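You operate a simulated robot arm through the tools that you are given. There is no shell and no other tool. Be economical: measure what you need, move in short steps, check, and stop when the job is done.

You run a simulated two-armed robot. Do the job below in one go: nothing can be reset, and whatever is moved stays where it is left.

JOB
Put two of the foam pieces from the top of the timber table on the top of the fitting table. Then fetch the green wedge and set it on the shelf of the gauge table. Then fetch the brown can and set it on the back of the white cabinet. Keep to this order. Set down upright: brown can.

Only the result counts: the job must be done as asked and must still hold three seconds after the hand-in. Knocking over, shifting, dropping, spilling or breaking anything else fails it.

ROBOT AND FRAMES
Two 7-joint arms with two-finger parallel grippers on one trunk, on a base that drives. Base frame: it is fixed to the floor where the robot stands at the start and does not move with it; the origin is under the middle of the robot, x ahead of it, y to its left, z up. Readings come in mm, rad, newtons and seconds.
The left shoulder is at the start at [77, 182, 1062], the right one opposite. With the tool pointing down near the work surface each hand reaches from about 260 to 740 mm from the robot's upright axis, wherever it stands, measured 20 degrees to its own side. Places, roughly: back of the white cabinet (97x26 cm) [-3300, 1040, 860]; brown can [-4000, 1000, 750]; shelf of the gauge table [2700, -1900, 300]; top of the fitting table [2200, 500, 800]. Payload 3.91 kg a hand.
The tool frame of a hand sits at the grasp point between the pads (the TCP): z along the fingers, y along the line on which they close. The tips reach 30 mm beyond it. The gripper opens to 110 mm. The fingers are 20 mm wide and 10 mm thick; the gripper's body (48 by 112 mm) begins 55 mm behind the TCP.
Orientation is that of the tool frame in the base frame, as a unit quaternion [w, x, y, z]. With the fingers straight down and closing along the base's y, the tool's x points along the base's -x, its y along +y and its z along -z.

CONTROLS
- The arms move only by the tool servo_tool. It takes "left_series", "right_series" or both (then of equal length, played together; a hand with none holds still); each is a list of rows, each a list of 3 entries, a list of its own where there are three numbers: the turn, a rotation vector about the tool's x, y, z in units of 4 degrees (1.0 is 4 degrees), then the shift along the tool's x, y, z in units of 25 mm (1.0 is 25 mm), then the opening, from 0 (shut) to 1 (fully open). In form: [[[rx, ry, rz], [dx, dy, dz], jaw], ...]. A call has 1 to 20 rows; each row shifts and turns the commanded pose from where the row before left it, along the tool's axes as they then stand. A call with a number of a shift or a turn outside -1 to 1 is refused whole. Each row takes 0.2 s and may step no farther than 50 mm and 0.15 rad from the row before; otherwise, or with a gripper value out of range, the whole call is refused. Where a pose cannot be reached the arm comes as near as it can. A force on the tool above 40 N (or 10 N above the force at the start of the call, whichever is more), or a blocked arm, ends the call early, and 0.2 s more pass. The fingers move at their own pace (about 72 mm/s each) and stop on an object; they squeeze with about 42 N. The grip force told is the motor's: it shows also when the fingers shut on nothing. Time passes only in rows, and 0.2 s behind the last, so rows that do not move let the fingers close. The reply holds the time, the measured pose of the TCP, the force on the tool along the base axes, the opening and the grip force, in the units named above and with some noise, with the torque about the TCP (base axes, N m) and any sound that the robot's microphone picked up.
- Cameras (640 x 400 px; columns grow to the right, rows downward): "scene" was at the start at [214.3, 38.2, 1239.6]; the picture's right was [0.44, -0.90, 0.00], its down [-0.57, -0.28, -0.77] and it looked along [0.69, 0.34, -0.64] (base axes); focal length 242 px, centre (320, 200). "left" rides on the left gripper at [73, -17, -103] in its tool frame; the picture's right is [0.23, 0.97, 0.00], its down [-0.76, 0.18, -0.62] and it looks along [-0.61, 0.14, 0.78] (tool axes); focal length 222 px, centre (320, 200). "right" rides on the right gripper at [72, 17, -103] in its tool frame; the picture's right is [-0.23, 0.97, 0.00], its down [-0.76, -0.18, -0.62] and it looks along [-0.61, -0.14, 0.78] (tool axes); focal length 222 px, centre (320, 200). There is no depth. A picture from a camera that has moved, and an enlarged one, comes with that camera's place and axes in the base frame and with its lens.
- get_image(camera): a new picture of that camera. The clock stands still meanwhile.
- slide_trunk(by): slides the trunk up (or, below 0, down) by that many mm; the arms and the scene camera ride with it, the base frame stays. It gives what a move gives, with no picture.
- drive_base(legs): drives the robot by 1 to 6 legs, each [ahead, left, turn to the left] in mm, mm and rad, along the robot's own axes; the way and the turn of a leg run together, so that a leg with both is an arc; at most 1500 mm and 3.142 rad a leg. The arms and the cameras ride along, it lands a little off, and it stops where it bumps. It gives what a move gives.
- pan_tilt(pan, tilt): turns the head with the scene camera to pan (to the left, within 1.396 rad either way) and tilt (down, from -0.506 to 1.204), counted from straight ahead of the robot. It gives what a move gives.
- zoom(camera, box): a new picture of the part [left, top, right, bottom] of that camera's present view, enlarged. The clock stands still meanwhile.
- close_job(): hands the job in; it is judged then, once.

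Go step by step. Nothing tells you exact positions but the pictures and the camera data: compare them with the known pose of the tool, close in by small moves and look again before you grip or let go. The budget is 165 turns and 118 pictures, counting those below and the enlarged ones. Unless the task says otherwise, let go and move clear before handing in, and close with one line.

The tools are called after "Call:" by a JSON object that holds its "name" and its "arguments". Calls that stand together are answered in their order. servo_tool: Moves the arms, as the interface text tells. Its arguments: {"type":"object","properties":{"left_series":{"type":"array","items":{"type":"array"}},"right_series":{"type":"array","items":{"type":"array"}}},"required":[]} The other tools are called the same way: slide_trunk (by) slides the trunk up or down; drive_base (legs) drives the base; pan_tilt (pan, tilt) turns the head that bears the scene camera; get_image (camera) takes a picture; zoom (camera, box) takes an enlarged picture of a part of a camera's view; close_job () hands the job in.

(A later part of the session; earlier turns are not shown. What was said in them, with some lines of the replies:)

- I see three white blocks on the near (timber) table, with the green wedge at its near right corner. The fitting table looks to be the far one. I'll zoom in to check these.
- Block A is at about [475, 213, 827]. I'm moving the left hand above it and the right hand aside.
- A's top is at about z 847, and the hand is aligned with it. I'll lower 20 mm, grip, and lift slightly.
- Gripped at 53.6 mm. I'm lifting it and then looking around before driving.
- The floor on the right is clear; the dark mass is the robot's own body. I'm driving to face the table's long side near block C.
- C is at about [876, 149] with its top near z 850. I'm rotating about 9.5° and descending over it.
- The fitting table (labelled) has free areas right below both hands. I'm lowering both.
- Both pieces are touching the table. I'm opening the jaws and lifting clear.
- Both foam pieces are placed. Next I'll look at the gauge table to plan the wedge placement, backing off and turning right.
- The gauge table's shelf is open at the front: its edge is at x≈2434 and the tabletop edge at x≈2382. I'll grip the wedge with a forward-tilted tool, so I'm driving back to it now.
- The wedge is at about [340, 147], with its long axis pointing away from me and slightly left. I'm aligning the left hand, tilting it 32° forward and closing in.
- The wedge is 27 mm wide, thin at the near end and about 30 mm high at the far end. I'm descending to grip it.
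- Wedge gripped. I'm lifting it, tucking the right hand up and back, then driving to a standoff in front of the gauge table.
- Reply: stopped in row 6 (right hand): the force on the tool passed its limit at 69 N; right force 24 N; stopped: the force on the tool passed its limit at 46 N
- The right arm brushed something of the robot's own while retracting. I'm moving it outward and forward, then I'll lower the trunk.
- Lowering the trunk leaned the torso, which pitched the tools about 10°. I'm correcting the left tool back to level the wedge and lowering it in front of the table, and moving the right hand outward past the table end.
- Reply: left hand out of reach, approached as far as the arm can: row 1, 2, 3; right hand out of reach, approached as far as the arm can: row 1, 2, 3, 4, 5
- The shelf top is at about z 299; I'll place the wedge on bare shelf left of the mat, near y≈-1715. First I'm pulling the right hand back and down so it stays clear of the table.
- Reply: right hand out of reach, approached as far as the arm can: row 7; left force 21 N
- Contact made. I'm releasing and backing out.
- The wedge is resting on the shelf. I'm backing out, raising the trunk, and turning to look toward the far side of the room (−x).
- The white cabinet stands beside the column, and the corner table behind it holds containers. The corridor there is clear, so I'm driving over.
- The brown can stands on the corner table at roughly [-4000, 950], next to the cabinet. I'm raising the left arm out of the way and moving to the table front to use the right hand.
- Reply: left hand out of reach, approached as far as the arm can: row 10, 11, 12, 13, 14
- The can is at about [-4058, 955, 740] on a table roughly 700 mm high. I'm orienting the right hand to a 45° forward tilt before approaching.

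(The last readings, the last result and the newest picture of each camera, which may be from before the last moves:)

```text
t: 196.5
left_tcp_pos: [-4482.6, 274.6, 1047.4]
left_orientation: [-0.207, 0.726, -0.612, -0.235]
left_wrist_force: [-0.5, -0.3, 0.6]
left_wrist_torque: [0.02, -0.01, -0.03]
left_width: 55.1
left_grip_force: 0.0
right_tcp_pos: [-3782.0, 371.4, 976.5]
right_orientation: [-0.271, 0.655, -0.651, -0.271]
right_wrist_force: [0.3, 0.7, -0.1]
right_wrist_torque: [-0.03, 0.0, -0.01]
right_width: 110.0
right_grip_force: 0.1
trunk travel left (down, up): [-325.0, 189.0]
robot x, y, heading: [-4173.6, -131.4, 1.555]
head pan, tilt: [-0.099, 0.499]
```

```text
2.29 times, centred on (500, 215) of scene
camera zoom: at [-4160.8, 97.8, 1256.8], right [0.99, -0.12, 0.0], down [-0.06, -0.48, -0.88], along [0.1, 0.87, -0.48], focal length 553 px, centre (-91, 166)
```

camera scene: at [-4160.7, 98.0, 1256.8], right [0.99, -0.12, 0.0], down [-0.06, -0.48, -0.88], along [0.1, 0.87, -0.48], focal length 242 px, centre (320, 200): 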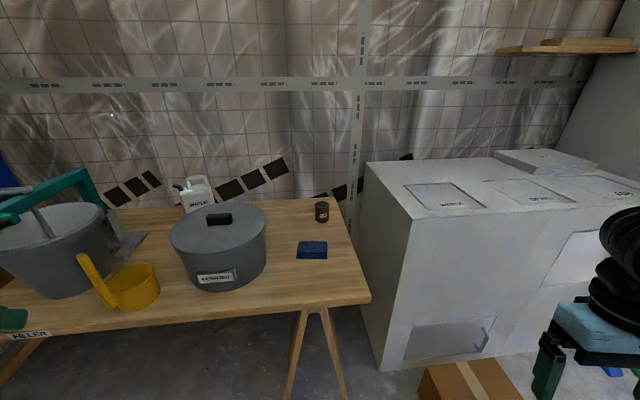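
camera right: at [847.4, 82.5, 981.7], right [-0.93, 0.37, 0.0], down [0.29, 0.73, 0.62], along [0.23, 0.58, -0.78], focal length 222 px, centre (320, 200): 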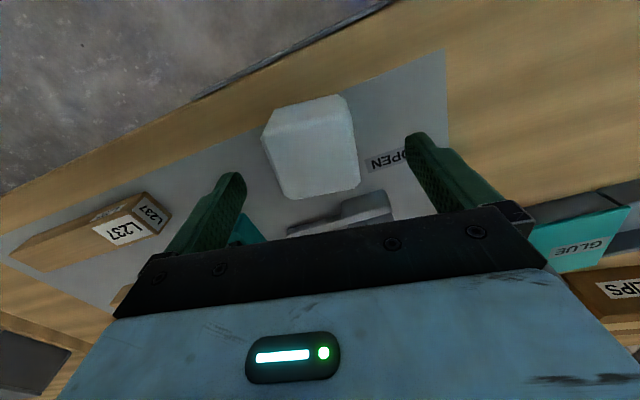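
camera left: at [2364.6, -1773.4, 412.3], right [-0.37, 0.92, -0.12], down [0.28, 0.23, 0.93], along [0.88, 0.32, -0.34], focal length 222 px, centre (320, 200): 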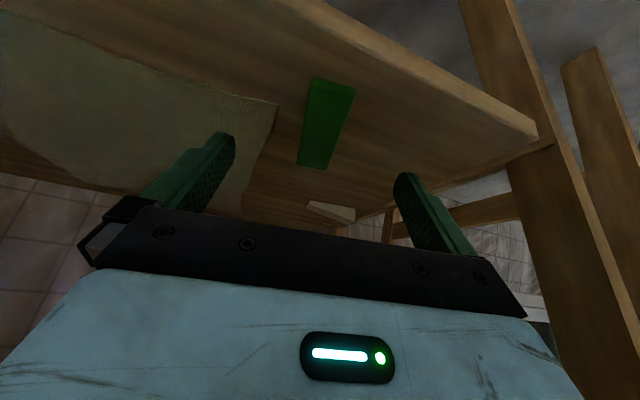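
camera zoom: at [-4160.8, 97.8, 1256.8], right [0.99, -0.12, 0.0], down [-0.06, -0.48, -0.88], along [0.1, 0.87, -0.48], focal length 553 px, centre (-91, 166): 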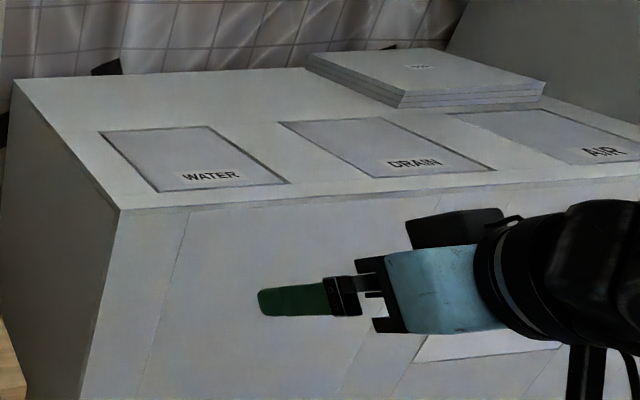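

The can is about 57 mm wide and 80 mm tall, and the back strip of the cabinet is free for x from -3780 to -3180 (tiles lie further right). I'm moving closer for the pick.

Call:
{"name": "servo_tool", "arguments": {"right_series": [[[0, 0, 0], [0, 0.95, 0], 1], [[0, 0, 0], [0, 0.95, 0], 1], [[0, 0, 0], [0, 0.95, 0], 1], [[0, 0, 0], [0, 0.95, 0], 1], [[0, 0, 0], [0, 0.95, 0], 1], [[0, 0, 0], [0, 0.95, 0], 1], [[0, 0, 0], [0, 0.95, 0], 1], [[0, 0, 0], [0, 0.95, 0], 1]]}}

Call:
{"name": "drive_base", "arguments": {"legs": [[0, 86, 0.016], [370, 0, 0]]}}

Call:
{"name": "get_image", "arguments": {"camera": "right"}}

Call:
{"name": "get_image", "arguments": {"camera": "scene"}}

```text
t: 198.3
left_tcp_pos: [-4483.0, 274.4, 1047.3]
left_orientation: [-0.207, 0.726, -0.612, -0.235]
left_wrist_force: [0.5, 0.1, 1.1]
left_wrist_torque: [0.04, -0.05, -0.03]
left_width: 55.3
left_grip_force: 0.0
right_tcp_pos: [-3971.3, 370.0, 974.1]
right_orientation: [-0.271, 0.656, -0.65, -0.27]
right_wrist_force: [-0.6, -0.1, 0.8]
right_wrist_torque: [-0.01, -0.02, 0.03]
right_width: 109.9
right_grip_force: 0.0
trunk travel left (down, up): [-325.0, 189.0]
robot x, y, heading: [-4171.0, -130.7, 1.553]
head pan, tilt: [-0.099, 0.499]
```

```text
t: 201.7
left_tcp_pos: [-4576.9, 643.1, 1047.2]
left_orientation: [-0.204, 0.732, -0.605, -0.237]
left_wrist_force: [0.4, -0.6, -0.4]
left_wrist_torque: [-0.01, -0.02, -0.02]
left_width: 55.2
left_grip_force: 0.1
right_tcp_pos: [-4066.7, 747.3, 974.2]
right_orientation: [-0.268, 0.662, -0.644, -0.273]
right_wrist_force: [-0.7, 0.3, 0.6]
right_wrist_torque: [0.03, -0.02, 0.02]
right_width: 109.9
right_grip_force: 0.1
trunk travel left (down, up): [-325.0, 189.0]
robot x, y, heading: [-4259.7, 242.1, 1.571]
head pan, tilt: [-0.099, 0.499]
```

```text
65 pictures are left
camera right: at [-4081.5, 623.8, 995.7], right [-0.98, 0.14, 0.16], down [0.17, 0.1, 0.98], along [0.12, 0.99, -0.12], focal length 222 px, centre (320, 200)
```

right: 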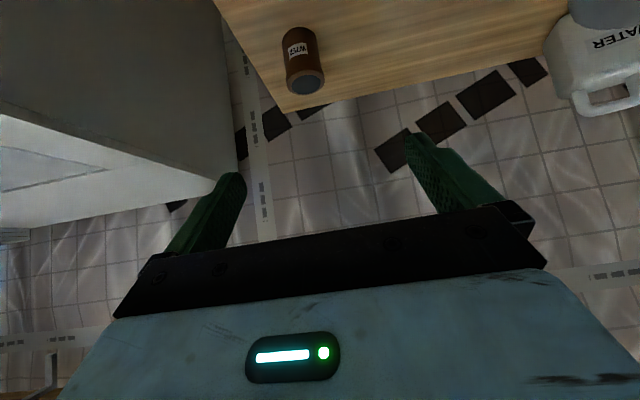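

```text
64 pictures are left
camera scene: at [-4251.2, 472.0, 1256.7], right [0.99, -0.1, 0.0], down [-0.05, -0.48, -0.88], along [0.09, 0.87, -0.48], focal length 242 px, centre (320, 200)
```

scene: 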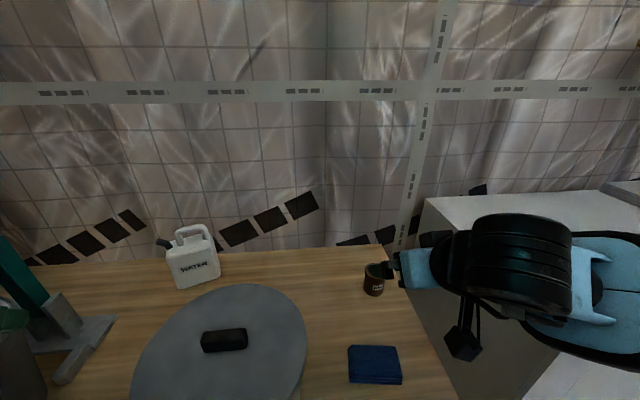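

The two views agree: the can's top is at [-4055, 935, 780]. I'm moving to a pre-grasp 100 mm back along the tool axis.

Call:
{"name": "servo_tool", "arguments": {"right_series": [[[0, 0, 0], [0.122, -0.0725, 0.945], 1], [[0, 0, 0], [0.122, -0.0725, 0.945], 1], [[0, 0, 0], [0.122, -0.0725, 0.945], 1], [[0, 0, 0], [0.122, -0.0725, 0.945], 1], [[0, 0, 0], [0.122, -0.0725, 0.945], 1], [[0, 0, 0], [0.122, -0.0725, 0.945], 1], [[0, 0, 0], [0.122, -0.0725, 0.945], 1], [[0, 0, 0], [0.122, -0.0725, 0.945], 1]]}}

Call:
{"name": "get_image", "arguments": {"camera": "right"}}

Call:
{"name": "get_image", "arguments": {"camera": "scene"}}

```text
t: 203.5
left_tcp_pos: [-4576.4, 643.2, 1046.0]
left_orientation: [-0.205, 0.731, -0.606, -0.237]
left_wrist_force: [0.2, 0.8, 0.2]
left_wrist_torque: [0.0, 0.01, -0.01]
left_width: 54.9
left_grip_force: 0.0
right_tcp_pos: [-4054.8, 864.2, 821.9]
right_orientation: [-0.268, 0.662, -0.645, -0.272]
right_wrist_force: [-0.3, 0.8, 0.2]
right_wrist_torque: [-0.01, 0.01, -0.04]
right_width: 110.3
right_grip_force: 0.1
trunk travel left (down, up): [-325.0, 189.0]
robot x, y, heading: [-4262.7, 240.5, 1.567]
head pan, tilt: [-0.099, 0.499]
```

```text
63 pictures are left
camera right: at [-4069.7, 739.6, 844.3], right [-0.98, 0.14, 0.16], down [0.17, 0.1, 0.98], along [0.12, 0.99, -0.12], focal length 222 px, centre (320, 200)
```

right: 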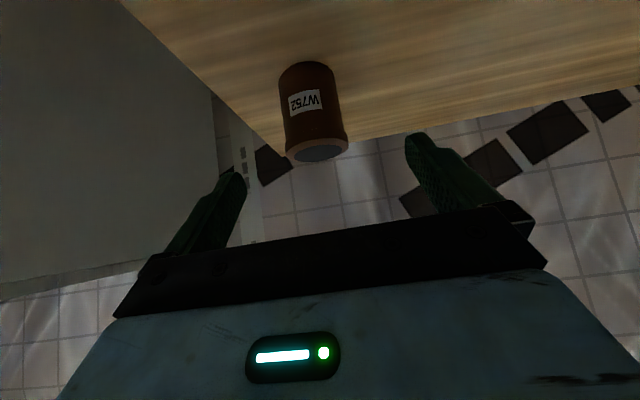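

```text
62 pictures are left
camera scene: at [-4251.2, 471.8, 1256.7], right [0.99, -0.1, 0.0], down [-0.05, -0.48, -0.88], along [0.09, 0.87, -0.48], focal length 242 px, centre (320, 200)
```

scene: 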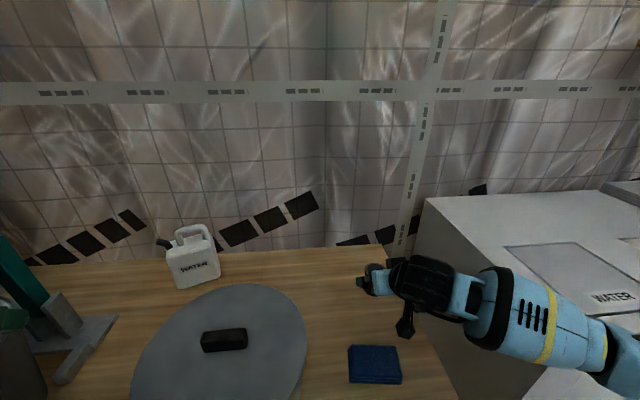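

Call:
{"name": "servo_tool", "arguments": {"right_series": [[[0, 0, 0], [-0.01, -0.03, 0.8], 1], [[0, 0, 0], [-0.01, -0.03, 0.8], 1], [[0, 0, 0], [-0.01, -0.03, 0.8], 1], [[0, 0, 0], [-0.01, -0.03, 0.8], 1], [[0, 0, 0], [-0.01, -0.03, 0.8], 1]]}}

Call:
{"name": "get_image", "arguments": {"camera": "right"}}

```text
t: 204.7
left_tcp_pos: [-4577.4, 642.7, 1046.1]
left_orientation: [-0.205, 0.732, -0.605, -0.237]
left_wrist_force: [0.0, -0.4, -0.5]
left_wrist_torque: [0.03, -0.01, 0.01]
left_width: 55.0
left_grip_force: 0.1
right_tcp_pos: [-4051.8, 935.8, 753.2]
right_orientation: [-0.269, 0.662, -0.644, -0.273]
right_wrist_force: [0.8, -0.9, -0.3]
right_wrist_torque: [-0.01, -0.02, 0.01]
right_width: 110.1
right_grip_force: 0.0
trunk travel left (down, up): [-325.0, 189.0]
robot x, y, heading: [-4259.5, 241.0, 1.574]
head pan, tilt: [-0.099, 0.499]
```

```text
61 pictures are left
camera right: at [-4067.0, 811.6, 775.5], right [-0.98, 0.14, 0.16], down [0.17, 0.1, 0.98], along [0.12, 0.99, -0.12], focal length 222 px, centre (320, 200)
```

right: 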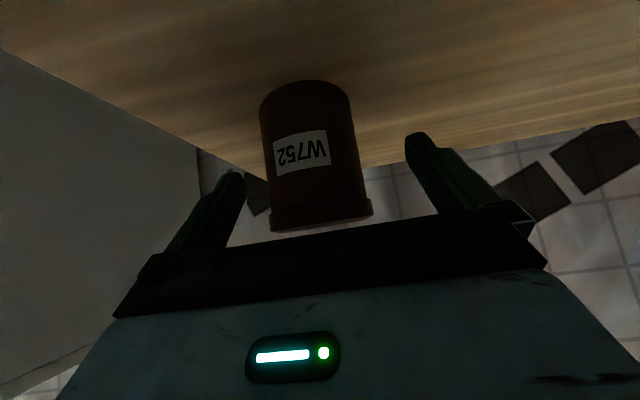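

Call:
{"name": "servo_tool", "arguments": {"right_series": [[[0, 0, 0], [0, 0, 0], 0], [[0, 0, 0], [0, 0, 0], 0], [[0, 0, 0], [0, 0, 0], 0], [[0, 0, 0], [0, 0, 0], 0], [[0, 0, 0], [0, 0, 0], 0]]}}

Call:
{"name": "get_image", "arguments": {"camera": "right"}}

```text
t: 205.9
left_tcp_pos: [-4577.5, 642.0, 1046.1]
left_orientation: [-0.205, 0.732, -0.605, -0.237]
left_wrist_force: [0.3, 0.4, -0.3]
left_wrist_torque: [-0.02, 0.03, -0.01]
left_width: 55.1
left_grip_force: 0.0
right_tcp_pos: [-4052.9, 933.8, 753.6]
right_orientation: [-0.269, 0.662, -0.644, -0.273]
right_wrist_force: [-0.6, -0.3, 0.3]
right_wrist_torque: [0.03, -0.06, 0.04]
right_width: 58.7
right_grip_force: 41.6
trunk travel left (down, up): [-325.0, 189.0]
robot x, y, heading: [-4261.5, 242.0, 1.566]
head pan, tilt: [-0.099, 0.499]
```

```text
60 pictures are left
camera right: at [-4067.1, 811.3, 775.8], right [-0.98, 0.14, 0.16], down [0.17, 0.1, 0.98], along [0.12, 0.99, -0.12], focal length 222 px, centre (320, 200)
```

right: 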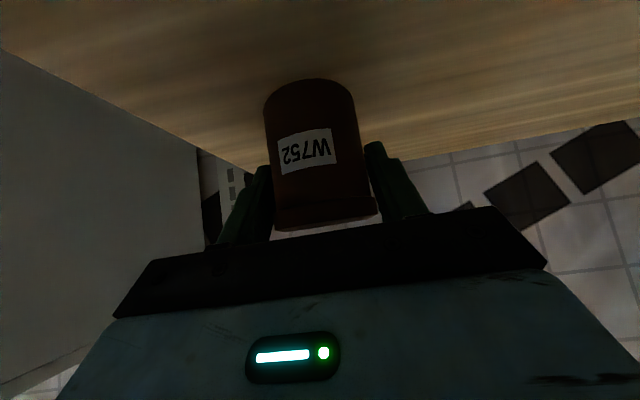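

Can gripped at 58.7 mm. I'm lifting it straight up and backing away.

Call:
{"name": "servo_tool", "arguments": {"right_series": [[[0, 0, 0], [-0.35, 0, -0.35], 0], [[0, 0, 0], [-0.7, 0, -0.7], 0], [[0, 0, 0], [-0.7, 0, -0.7], 0], [[0, 0, 0], [-0.7, 0, -0.7], 0], [[0, 0, 0], [-0.7, 0, -0.7], 0], [[0, 0, 0], [-0.7, 0, -0.7], 0], [[0, 0, 0], [-0.7, 0, -0.7], 0], [[0, 0, 0], [-0.7, 0, -0.7], 0]]}}

Call:
{"name": "get_image", "arguments": {"camera": "scene"}}

```text
t: 207.7
left_tcp_pos: [-4577.0, 641.7, 1046.8]
left_orientation: [-0.204, 0.732, -0.605, -0.237]
left_wrist_force: [-0.2, -0.1, -0.6]
left_wrist_torque: [0.05, 0.01, 0.01]
left_width: 55.0
left_grip_force: 0.2
right_tcp_pos: [-4054.9, 934.4, 938.4]
right_orientation: [-0.269, 0.662, -0.644, -0.273]
right_wrist_force: [-0.1, -0.7, -1.9]
right_wrist_torque: [0.02, -0.01, 0.03]
right_width: 59.0
right_grip_force: 42.0
trunk travel left (down, up): [-325.0, 189.0]
robot x, y, heading: [-4258.8, 240.2, 1.568]
head pan, tilt: [-0.099, 0.499]
```

```text
59 pictures are left
camera scene: at [-4251.3, 471.4, 1256.8], right [0.99, -0.1, 0.0], down [-0.05, -0.48, -0.88], along [0.09, 0.87, -0.48], focal length 242 px, centre (320, 200)
```

scene: 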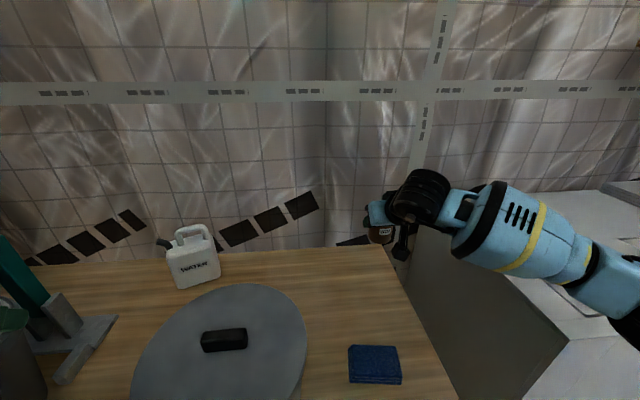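

Call:
{"name": "drive_base", "arguments": {"legs": [[-450, 0, 0], [0, -1110, 0]]}}

Call:
{"name": "servo_tool", "arguments": {"right_series": [[[0, 0, 0], [-0.7, 0, -0.7], 0], [[0, 0, 0], [-0.7, 0, -0.7], 0], [[0, 0, 0], [-0.7, 0, -0.7], 0], [[0, 0, 0], [-0.35, 0, -0.35], 0]]}}

Call:
{"name": "pan_tilt", "arguments": {"pan": 0.3, "tilt": 0.75}}

Call:
{"name": "get_image", "arguments": {"camera": "scene"}}

```text
t: 220.1
left_tcp_pos: [-3459.8, 183.1, 1046.9]
left_orientation: [-0.205, 0.73, -0.608, -0.236]
left_wrist_force: [-1.0, 0.1, -0.3]
left_wrist_torque: [-0.01, -0.01, -0.01]
left_width: 55.3
left_grip_force: 0.0
right_tcp_pos: [-2935.9, 474.7, 937.3]
right_orientation: [-0.269, 0.661, -0.646, -0.272]
right_wrist_force: [0.3, -0.2, -1.8]
right_wrist_torque: [0.01, -0.02, -0.01]
right_width: 58.5
right_grip_force: 42.1
trunk travel left (down, up): [-325.0, 189.0]
robot x, y, heading: [-3145.0, -218.7, 1.564]
head pan, tilt: [-0.099, 0.499]
```

```text
t: 221.1
left_tcp_pos: [-3460.3, 182.9, 1046.9]
left_orientation: [-0.205, 0.73, -0.607, -0.236]
left_wrist_force: [0.5, 0.4, 0.2]
left_wrist_torque: [0.04, 0.02, 0.0]
left_width: 54.8
left_grip_force: 0.1
right_tcp_pos: [-2936.4, 473.6, 1024.3]
right_orientation: [-0.269, 0.661, -0.646, -0.272]
right_wrist_force: [0.0, 0.5, -1.4]
right_wrist_torque: [0.0, 0.04, 0.03]
right_width: 58.6
right_grip_force: 42.2
trunk travel left (down, up): [-325.0, 189.0]
robot x, y, heading: [-3148.2, -217.4, 1.563]
head pan, tilt: [-0.099, 0.499]
```

```text
t: 222.0
left_tcp_pos: [-3460.4, 182.4, 1047.4]
left_orientation: [-0.205, 0.73, -0.608, -0.236]
left_wrist_force: [0.7, -0.1, -0.3]
left_wrist_torque: [-0.02, -0.01, 0.02]
left_width: 54.7
left_grip_force: 0.1
right_tcp_pos: [-2936.6, 472.1, 1023.8]
right_orientation: [-0.269, 0.66, -0.646, -0.272]
right_wrist_force: [-0.2, -0.6, -1.5]
right_wrist_torque: [-0.03, -0.02, -0.01]
right_width: 58.6
right_grip_force: 42.0
trunk travel left (down, up): [-325.0, 189.0]
robot x, y, heading: [-3144.7, -222.6, 1.566]
head pan, tilt: [0.3, 0.75]
```

```text
58 pictures are left
camera scene: at [-3168.1, -0.5, 1234.8], right [0.96, 0.29, 0.0], down [0.2, -0.65, -0.73], along [-0.21, 0.7, -0.68], focal length 242 px, centre (320, 200)
```

scene: 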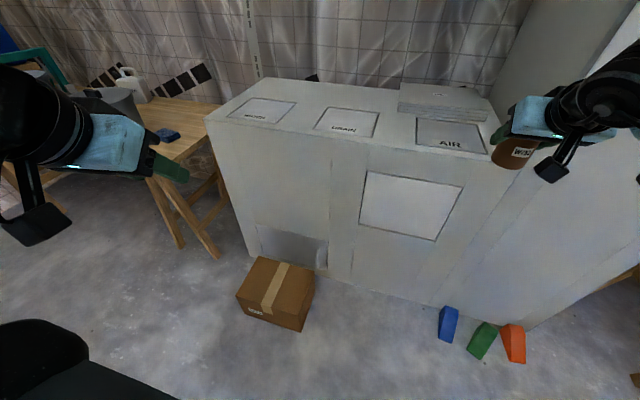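

Call:
{"name": "pan_tilt", "arguments": {"pan": 0.6, "tilt": 1.2}}

Call:
{"name": "get_image", "arguments": {"camera": "scene"}}

```text
t: 222.9
left_tcp_pos: [-3460.4, 182.0, 1046.7]
left_orientation: [-0.205, 0.73, -0.607, -0.237]
left_wrist_force: [-0.2, 0.6, -0.1]
left_wrist_torque: [0.02, 0.0, 0.0]
left_width: 55.1
left_grip_force: 0.0
right_tcp_pos: [-2937.0, 472.4, 1024.3]
right_orientation: [-0.269, 0.66, -0.647, -0.272]
right_wrist_force: [0.3, 0.2, -2.2]
right_wrist_torque: [0.0, -0.01, 0.01]
right_width: 58.8
right_grip_force: 41.5
trunk travel left (down, up): [-325.0, 189.0]
robot x, y, heading: [-3143.4, -221.4, 1.568]
head pan, tilt: [0.6, 1.201]
```

```text
57 pictures are left
camera scene: at [-3175.4, -33.4, 1203.1], right [0.83, 0.56, 0.0], down [0.52, -0.77, -0.36], along [-0.2, 0.3, -0.93], focal length 242 px, centre (320, 200)
```

scene: 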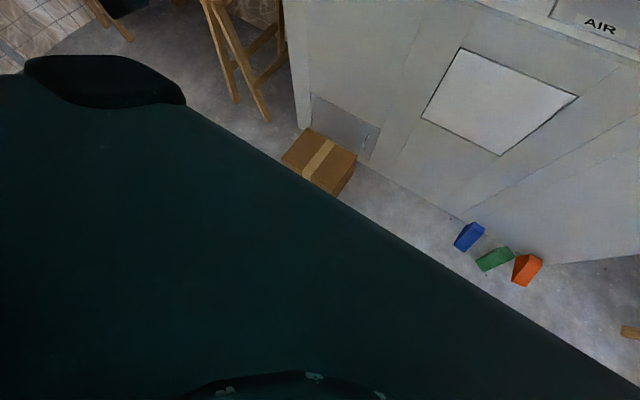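

The box leaves a slot about 600 mm wide in front of the cabinet, so I need the base's footprint. I'm tilting the left hand's camera down to see it.

Call:
{"name": "servo_tool", "arguments": {"left_series": [[[0, 1, 0], [0, 0, 0], 0.5], [[0, 1, 0], [0, 0, 0], 0.5], [[0, 1, 0], [0, 0, 0], 0.5], [[0, 1, 0], [0, 0, 0], 0.5], [[0, 1, 0], [0, 0, 0], 0.5], [[0, 1, 0], [0, 0, 0], 0.5], [[0, 1, 0], [0, 0, 0], 0.5], [[0, 1, 0], [0, 0, 0], 0.5], [[0, 1, 0], [0, 0, 0], 0.5], [[0, 1, 0], [0, 0, 0], 0.5], [[0, 1, 0], [0, 0, 0], 0.5], [[0, 1, 0], [0, 0, 0], 0.5], [[0, 1, 0], [0, 0, 0], 0.5], [[0, 1, 0], [0, 0, 0], 0.5]]}}

Call:
{"name": "get_image", "arguments": {"camera": "left"}}

```text
t: 225.9
left_tcp_pos: [-3460.7, 183.0, 1046.3]
left_orientation: [0.104, 0.755, -0.633, 0.135]
left_wrist_force: [-0.4, 0.0, 0.1]
left_wrist_torque: [-0.02, 0.01, -0.04]
left_width: 55.2
left_grip_force: 0.1
right_tcp_pos: [-2936.3, 473.7, 1024.1]
right_orientation: [-0.269, 0.66, -0.646, -0.271]
right_wrist_force: [0.5, 1.2, -1.8]
right_wrist_torque: [0.0, 0.03, 0.0]
right_width: 58.6
right_grip_force: 42.4
trunk travel left (down, up): [-325.0, 189.0]
robot x, y, heading: [-3144.9, -219.4, 1.567]
head pan, tilt: [0.6, 1.201]
```

```text
56 pictures are left
camera left: at [-3438.7, 151.8, 1168.4], right [-0.92, -0.38, 0.06], down [-0.34, 0.88, 0.33], along [-0.18, 0.28, -0.94], focal length 222 px, centre (320, 200)
```

left: 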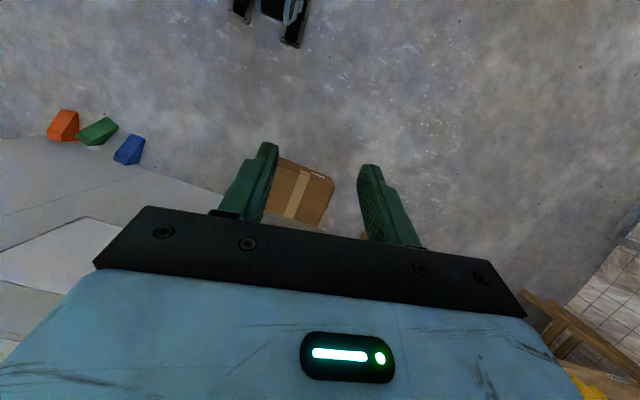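

The base footprint is small (about ±170 mm), so the slot is fine. I'm shifting the right hand left across the front to suit the free part of the back strip.

Call:
{"name": "servo_tool", "arguments": {"right_series": [[[0, 0, 0], [0, 1, 0], 0], [[0, 0, 0], [0, 1, 0], 0], [[0, 0, 0], [0, 1, 0], 0], [[0, 0, 0], [0, 1, 0], 0], [[0, 0, 0], [0, 1, 0], 0], [[0, 0, 0], [0, 1, 0], 0], [[0, 0, 0], [0, 1, 0], 0], [[0, 0, 0], [0, 1, 0], 0], [[0, 0, 0], [0, 1, 0], 0], [[0, 0, 0], [0, 1, 0], 0]]}}

Call:
{"name": "pan_tilt", "arguments": {"pan": 0, "tilt": 0.6}}

Call:
{"name": "get_image", "arguments": {"camera": "scene"}}

```text
t: 228.1
left_tcp_pos: [-3459.8, 181.6, 1047.0]
left_orientation: [0.103, 0.756, -0.633, 0.135]
left_wrist_force: [-0.3, -0.3, -0.1]
left_wrist_torque: [0.03, -0.04, -0.02]
left_width: 54.7
left_grip_force: 0.1
right_tcp_pos: [-3186.8, 467.2, 1023.3]
right_orientation: [-0.27, 0.66, -0.646, -0.272]
right_wrist_force: [-0.7, -0.3, -2.2]
right_wrist_torque: [-0.02, -0.01, 0.03]
right_width: 58.6
right_grip_force: 41.8
trunk travel left (down, up): [-325.0, 189.0]
robot x, y, heading: [-3141.3, -219.9, 1.567]
head pan, tilt: [0.6, 1.201]
```

```text
t: 229.1
left_tcp_pos: [-3460.9, 182.3, 1046.6]
left_orientation: [0.103, 0.756, -0.633, 0.135]
left_wrist_force: [-0.5, -0.2, -0.4]
left_wrist_torque: [0.01, 0.0, 0.03]
left_width: 55.0
left_grip_force: 0.1
right_tcp_pos: [-3186.2, 467.9, 1022.7]
right_orientation: [-0.27, 0.66, -0.646, -0.272]
right_wrist_force: [-0.1, 0.2, -1.9]
right_wrist_torque: [-0.06, -0.01, 0.03]
right_width: 58.9
right_grip_force: 41.6
trunk travel left (down, up): [-325.0, 189.0]
robot x, y, heading: [-3144.1, -217.5, 1.569]
head pan, tilt: [0.0, 0.6]
```

```text
55 pictures are left
camera scene: at [-3143.8, 8.6, 1247.6], right [1.0, 0.0, 0.0], down [0.0, -0.57, -0.82], along [0.0, 0.82, -0.57], focal length 242 px, centre (320, 200)
```

scene: 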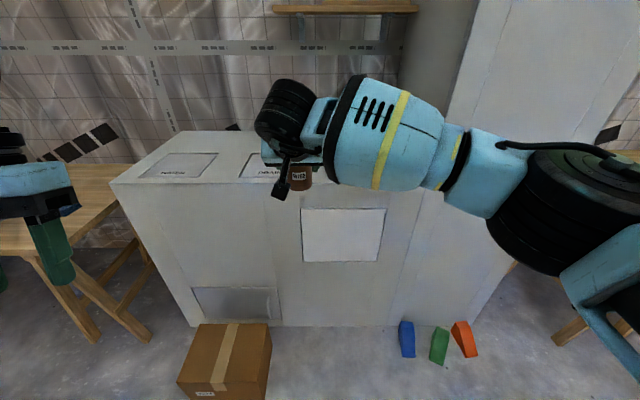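

Call:
{"name": "drive_base", "arguments": {"legs": [[0, -50, 0], [0, 0, 0.22], [488, -108, 0]]}}

Call:
{"name": "get_image", "arguments": {"camera": "scene"}}

Call:
{"name": "get_image", "arguments": {"camera": "right"}}

```text
t: 233.6
left_tcp_pos: [-3487.9, 604.7, 1048.6]
left_orientation: [0.088, 0.82, -0.546, 0.145]
left_wrist_force: [0.2, -0.2, 0.3]
left_wrist_torque: [0.0, -0.01, 0.01]
left_width: 54.7
left_grip_force: 0.0
right_tcp_pos: [-3284.6, 943.3, 1022.9]
right_orientation: [-0.238, 0.727, -0.57, -0.3]
right_wrist_force: [-0.2, 0.5, -1.2]
right_wrist_torque: [-0.04, 0.0, 0.0]
right_width: 58.9
right_grip_force: 42.4
trunk travel left (down, up): [-325.0, 189.0]
robot x, y, heading: [-3093.3, 281.7, 1.783]
head pan, tilt: [0.0, 0.6]
```

```text
54 pictures are left
camera scene: at [-3141.6, 504.2, 1247.6], right [0.98, 0.21, 0.0], down [0.12, -0.55, -0.82], along [-0.18, 0.81, -0.57], focal length 242 px, centre (320, 200)
```

scene: 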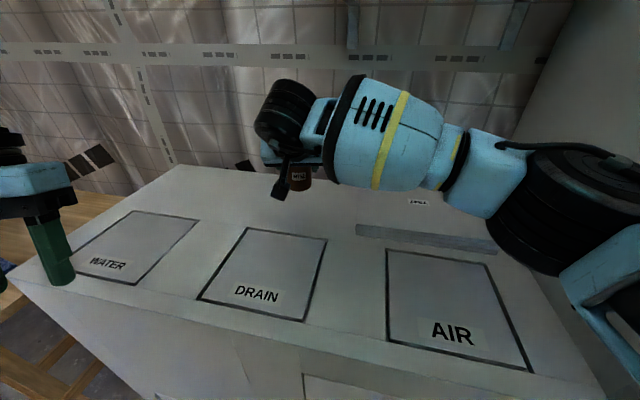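

```text
53 pictures are left
camera right: at [-3271.3, 819.0, 1045.1], right [-0.98, -0.08, 0.16], down [0.15, 0.14, 0.98], along [-0.1, 0.99, -0.12], focal length 222 px, centre (320, 200)
```

right: 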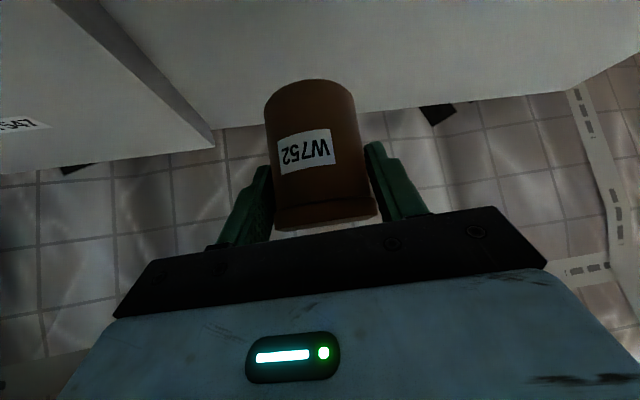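

Call:
{"name": "servo_tool", "arguments": {"right_series": [[[0, 0, 0], [0, -0.065, 0.873], 0], [[0, 0, 0], [0, -0.065, 0.873], 0], [[0, 0, 0], [0, -0.065, 0.873], 0], [[0, 0, 0], [0, -0.065, 0.873], 0], [[0, 0, 0], [0, -0.065, 0.873], 0], [[0, 0, 0], [0, -0.065, 0.873], 0]]}}

Call:
{"name": "get_image", "arguments": {"camera": "right"}}

Call:
{"name": "get_image", "arguments": {"camera": "scene"}}

```text
t: 234.9
left_tcp_pos: [-3488.9, 604.5, 1047.4]
left_orientation: [0.088, 0.821, -0.546, 0.145]
left_wrist_force: [0.0, -0.1, 0.1]
left_wrist_torque: [-0.01, -0.01, 0.0]
left_width: 55.1
left_grip_force: 0.0
right_tcp_pos: [-3296.9, 1033.7, 929.8]
right_orientation: [-0.238, 0.728, -0.569, -0.301]
right_wrist_force: [0.5, -0.1, -1.3]
right_wrist_torque: [-0.05, 0.0, 0.01]
right_width: 58.5
right_grip_force: 42.1
trunk travel left (down, up): [-325.0, 189.0]
robot x, y, heading: [-3093.0, 278.7, 1.784]
head pan, tilt: [0.0, 0.6]
```

```text
52 pictures are left
camera right: at [-3284.1, 909.7, 952.0], right [-0.98, -0.08, 0.16], down [0.14, 0.14, 0.98], along [-0.1, 0.99, -0.12], focal length 222 px, centre (320, 200)
```

right: 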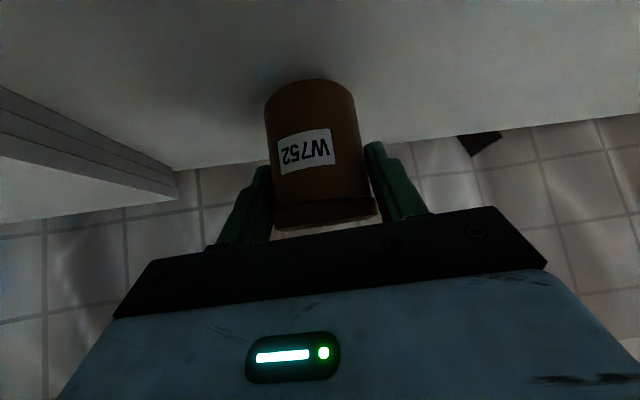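

```text
51 pictures are left
camera scene: at [-3142.2, 504.0, 1247.6], right [0.98, 0.21, 0.0], down [0.12, -0.55, -0.82], along [-0.18, 0.81, -0.57], focal length 242 px, centre (320, 200)
```

scene: 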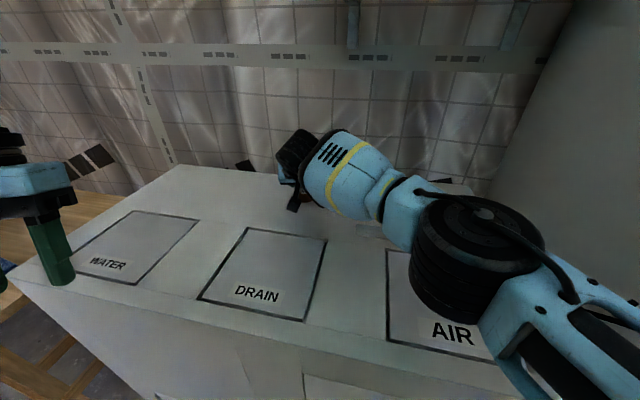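

Call:
{"name": "servo_tool", "arguments": {"right_series": [[[0, 0, 0], [0.085, 0, 0.085], 0], [[0, 0, 0], [0.085, 0, 0.085], 0], [[0, 0, 0], [0.085, 0, 0.085], 0], [[0, 0, 0], [0.085, 0, 0.085], 0]]}}

Call:
{"name": "servo_tool", "arguments": {"right_series": [[[0, 0, 0], [0.028, 0, 0.028], 0], [[0, 0, 0], [0.028, 0, 0.028], 0], [[0, 0, 0], [0.028, 0, 0.028], 0]]}}

```text
t: 235.9
left_tcp_pos: [-3488.9, 604.1, 1046.4]
left_orientation: [0.089, 0.821, -0.545, 0.145]
left_wrist_force: [0.0, 0.0, 0.1]
left_wrist_torque: [0.0, -0.01, -0.01]
left_width: 54.9
left_grip_force: 0.1
right_tcp_pos: [-3296.0, 1035.7, 919.6]
right_orientation: [-0.238, 0.727, -0.569, -0.3]
right_wrist_force: [1.1, 1.0, -1.3]
right_wrist_torque: [-0.03, 0.01, 0.02]
right_width: 58.8
right_grip_force: 42.0
trunk travel left (down, up): [-325.0, 189.0]
robot x, y, heading: [-3090.7, 283.2, 1.787]
head pan, tilt: [0.0, 0.6]
```

```text
t: 236.8
left_tcp_pos: [-3487.1, 604.7, 1047.4]
left_orientation: [0.088, 0.821, -0.546, 0.144]
left_wrist_force: [-0.1, -0.4, 0.4]
left_wrist_torque: [0.02, 0.0, 0.0]
left_width: 55.1
left_grip_force: 0.1
right_tcp_pos: [-3296.0, 1034.5, 914.9]
right_orientation: [-0.238, 0.727, -0.569, -0.301]
right_wrist_force: [-0.4, 0.4, -1.3]
right_wrist_torque: [-0.03, 0.0, 0.0]
right_width: 58.7
right_grip_force: 42.4
trunk travel left (down, up): [-325.0, 189.0]
robot x, y, heading: [-3090.8, 279.5, 1.785]
head pan, tilt: [0.0, 0.6]
```

Call:
{"name": "servo_tool", "arguments": {"right_series": [[[0, 0, 0], [0.028, 0, 0.028], 0], [[0, 0, 0], [0.028, 0, 0.028], 0], [[0, 0, 0], [0.028, 0, 0.028], 0]]}}

Call:
{"name": "get_image", "arguments": {"camera": "right"}}

```text
t: 237.6
left_tcp_pos: [-3488.6, 603.5, 1046.2]
left_orientation: [0.087, 0.821, -0.546, 0.143]
left_wrist_force: [0.6, 0.1, 0.1]
left_wrist_torque: [-0.02, -0.01, -0.01]
left_width: 54.8
left_grip_force: 0.2
right_tcp_pos: [-3296.5, 1034.3, 913.6]
right_orientation: [-0.238, 0.728, -0.568, -0.301]
right_wrist_force: [-0.6, 0.4, 3.4]
right_wrist_torque: [0.03, -0.08, 0.05]
right_width: 58.7
right_grip_force: 41.6
trunk travel left (down, up): [-325.0, 189.0]
robot x, y, heading: [-3092.1, 280.1, 1.787]
head pan, tilt: [0.0, 0.6]
```

```text
50 pictures are left
camera right: at [-3283.1, 910.7, 935.8], right [-0.98, -0.08, 0.16], down [0.15, 0.13, 0.98], along [-0.1, 0.99, -0.12], focal length 222 px, centre (320, 200)
```

right: 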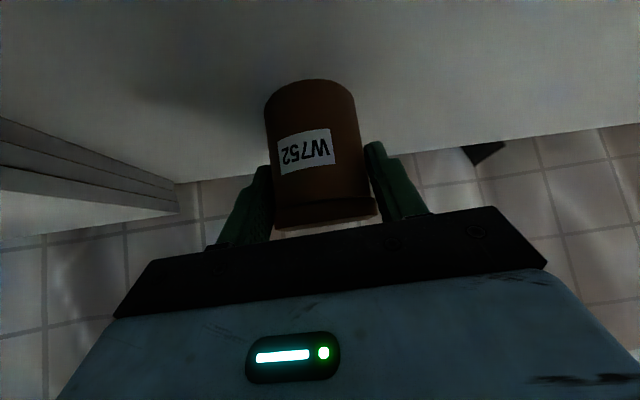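

The can is making first contact. One more millimetre, then I'll release and retreat along the tool axis.

Call:
{"name": "servo_tool", "arguments": {"right_series": [[[0, 0, 0], [0.02, 0, 0.02], 0], [[0, 0, 0], [0, 0, 0], 0.9], [[0, 0, 0], [0, 0, 0], 0.9], [[0, 0, 0], [0, 0, 0], 0.9], [[0, 0, 0], [0, 0, -0.4], 0.9], [[0, 0, 0], [0, 0, -0.8], 0.9], [[0, 0, 0], [0, 0, -1], 0.9], [[0, 0, 0], [0, 0, -1], 0.9], [[0, 0, 0], [0, 0, -1], 0.9], [[0, 0, 0], [0, 0, -1], 0.9]]}}

Call:
{"name": "get_image", "arguments": {"camera": "right"}}

Call:
{"name": "get_image", "arguments": {"camera": "scene"}}

```text
t: 239.8
left_tcp_pos: [-3487.8, 604.7, 1046.2]
left_orientation: [0.088, 0.821, -0.545, 0.145]
left_wrist_force: [0.2, -0.3, 0.1]
left_wrist_torque: [0.0, -0.01, 0.0]
left_width: 54.7
left_grip_force: 0.1
right_tcp_pos: [-3273.7, 944.3, 1006.5]
right_orientation: [-0.237, 0.728, -0.569, -0.3]
right_wrist_force: [-0.3, 0.3, 0.1]
right_wrist_torque: [0.0, -0.04, 0.02]
right_width: 99.1
right_grip_force: 0.0
trunk travel left (down, up): [-325.0, 189.0]
robot x, y, heading: [-3094.1, 279.2, 1.787]
head pan, tilt: [0.0, 0.6]
```

```text
49 pictures are left
camera right: at [-3261.1, 820.8, 1027.4], right [-0.98, -0.08, 0.16], down [0.15, 0.14, 0.98], along [-0.1, 0.99, -0.12], focal length 222 px, centre (320, 200)
```

right: 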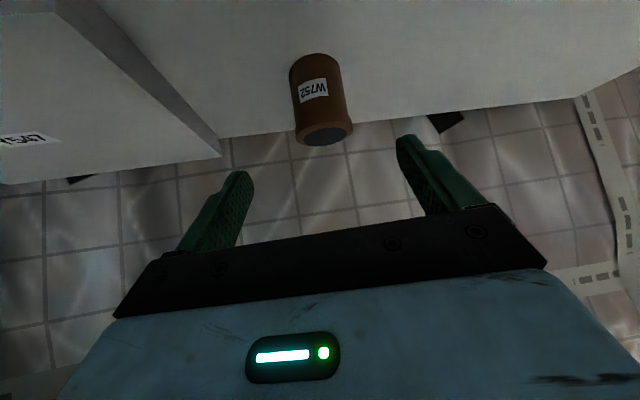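

```text
48 pictures are left
camera scene: at [-3141.4, 503.3, 1247.8], right [0.98, 0.21, 0.0], down [0.12, -0.55, -0.83], along [-0.18, 0.81, -0.56], focal length 242 px, centre (320, 200)
```

scene: 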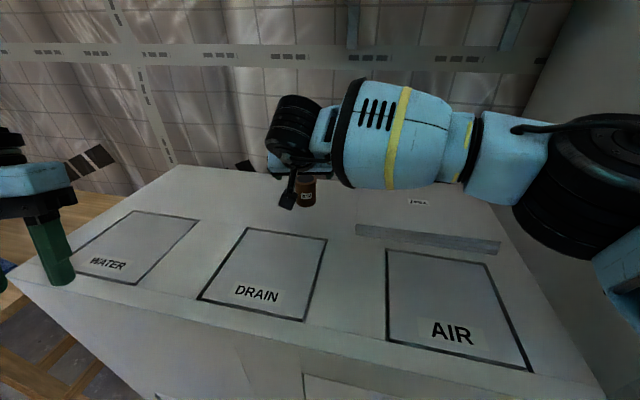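

The can stands upright on the back strip. I'm reversing clear and checking once more.

Call:
{"name": "drive_base", "arguments": {"legs": [[-400, 88, 0]]}}

Call:
{"name": "get_image", "arguments": {"camera": "scene"}}

```text
t: 242.3
left_tcp_pos: [-3492.1, 200.8, 1045.8]
left_orientation: [0.088, 0.82, -0.547, 0.143]
left_wrist_force: [1.2, -0.6, -1.1]
left_wrist_torque: [0.01, 0.02, -0.01]
left_width: 55.1
left_grip_force: 0.1
right_tcp_pos: [-3277.5, 540.8, 1004.4]
right_orientation: [-0.237, 0.727, -0.569, -0.301]
right_wrist_force: [-0.9, -0.2, -0.3]
right_wrist_torque: [0.01, -0.01, -0.02]
right_width: 99.1
right_grip_force: 0.0
trunk travel left (down, up): [-325.0, 189.0]
robot x, y, heading: [-3094.4, -123.6, 1.78]
head pan, tilt: [0.0, 0.6]
```

```text
47 pictures are left
camera scene: at [-3145.3, 98.8, 1247.7], right [0.98, 0.21, 0.0], down [0.12, -0.55, -0.83], along [-0.18, 0.81, -0.56], focal length 242 px, centre (320, 200)
```

scene: 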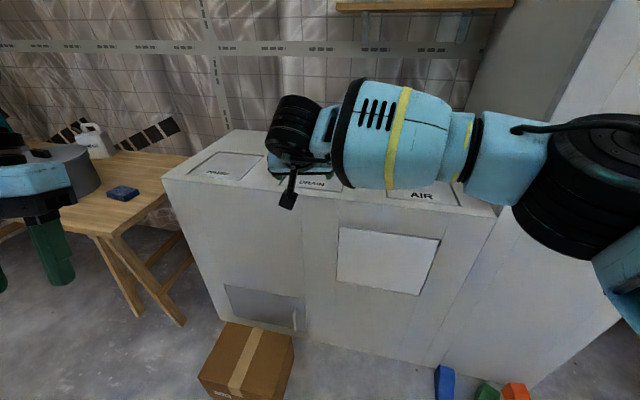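

Both hands are clear and nothing else has been disturbed, so I'm handing in.

Call:
{"name": "close_job", "arguments": {}}

```text
The job is handed in.
```

The job is handed in: two foam pieces are on the fitting table, the green wedge is on the gauge table's shelf, and the brown can stands upright on the back of the white cabinet.
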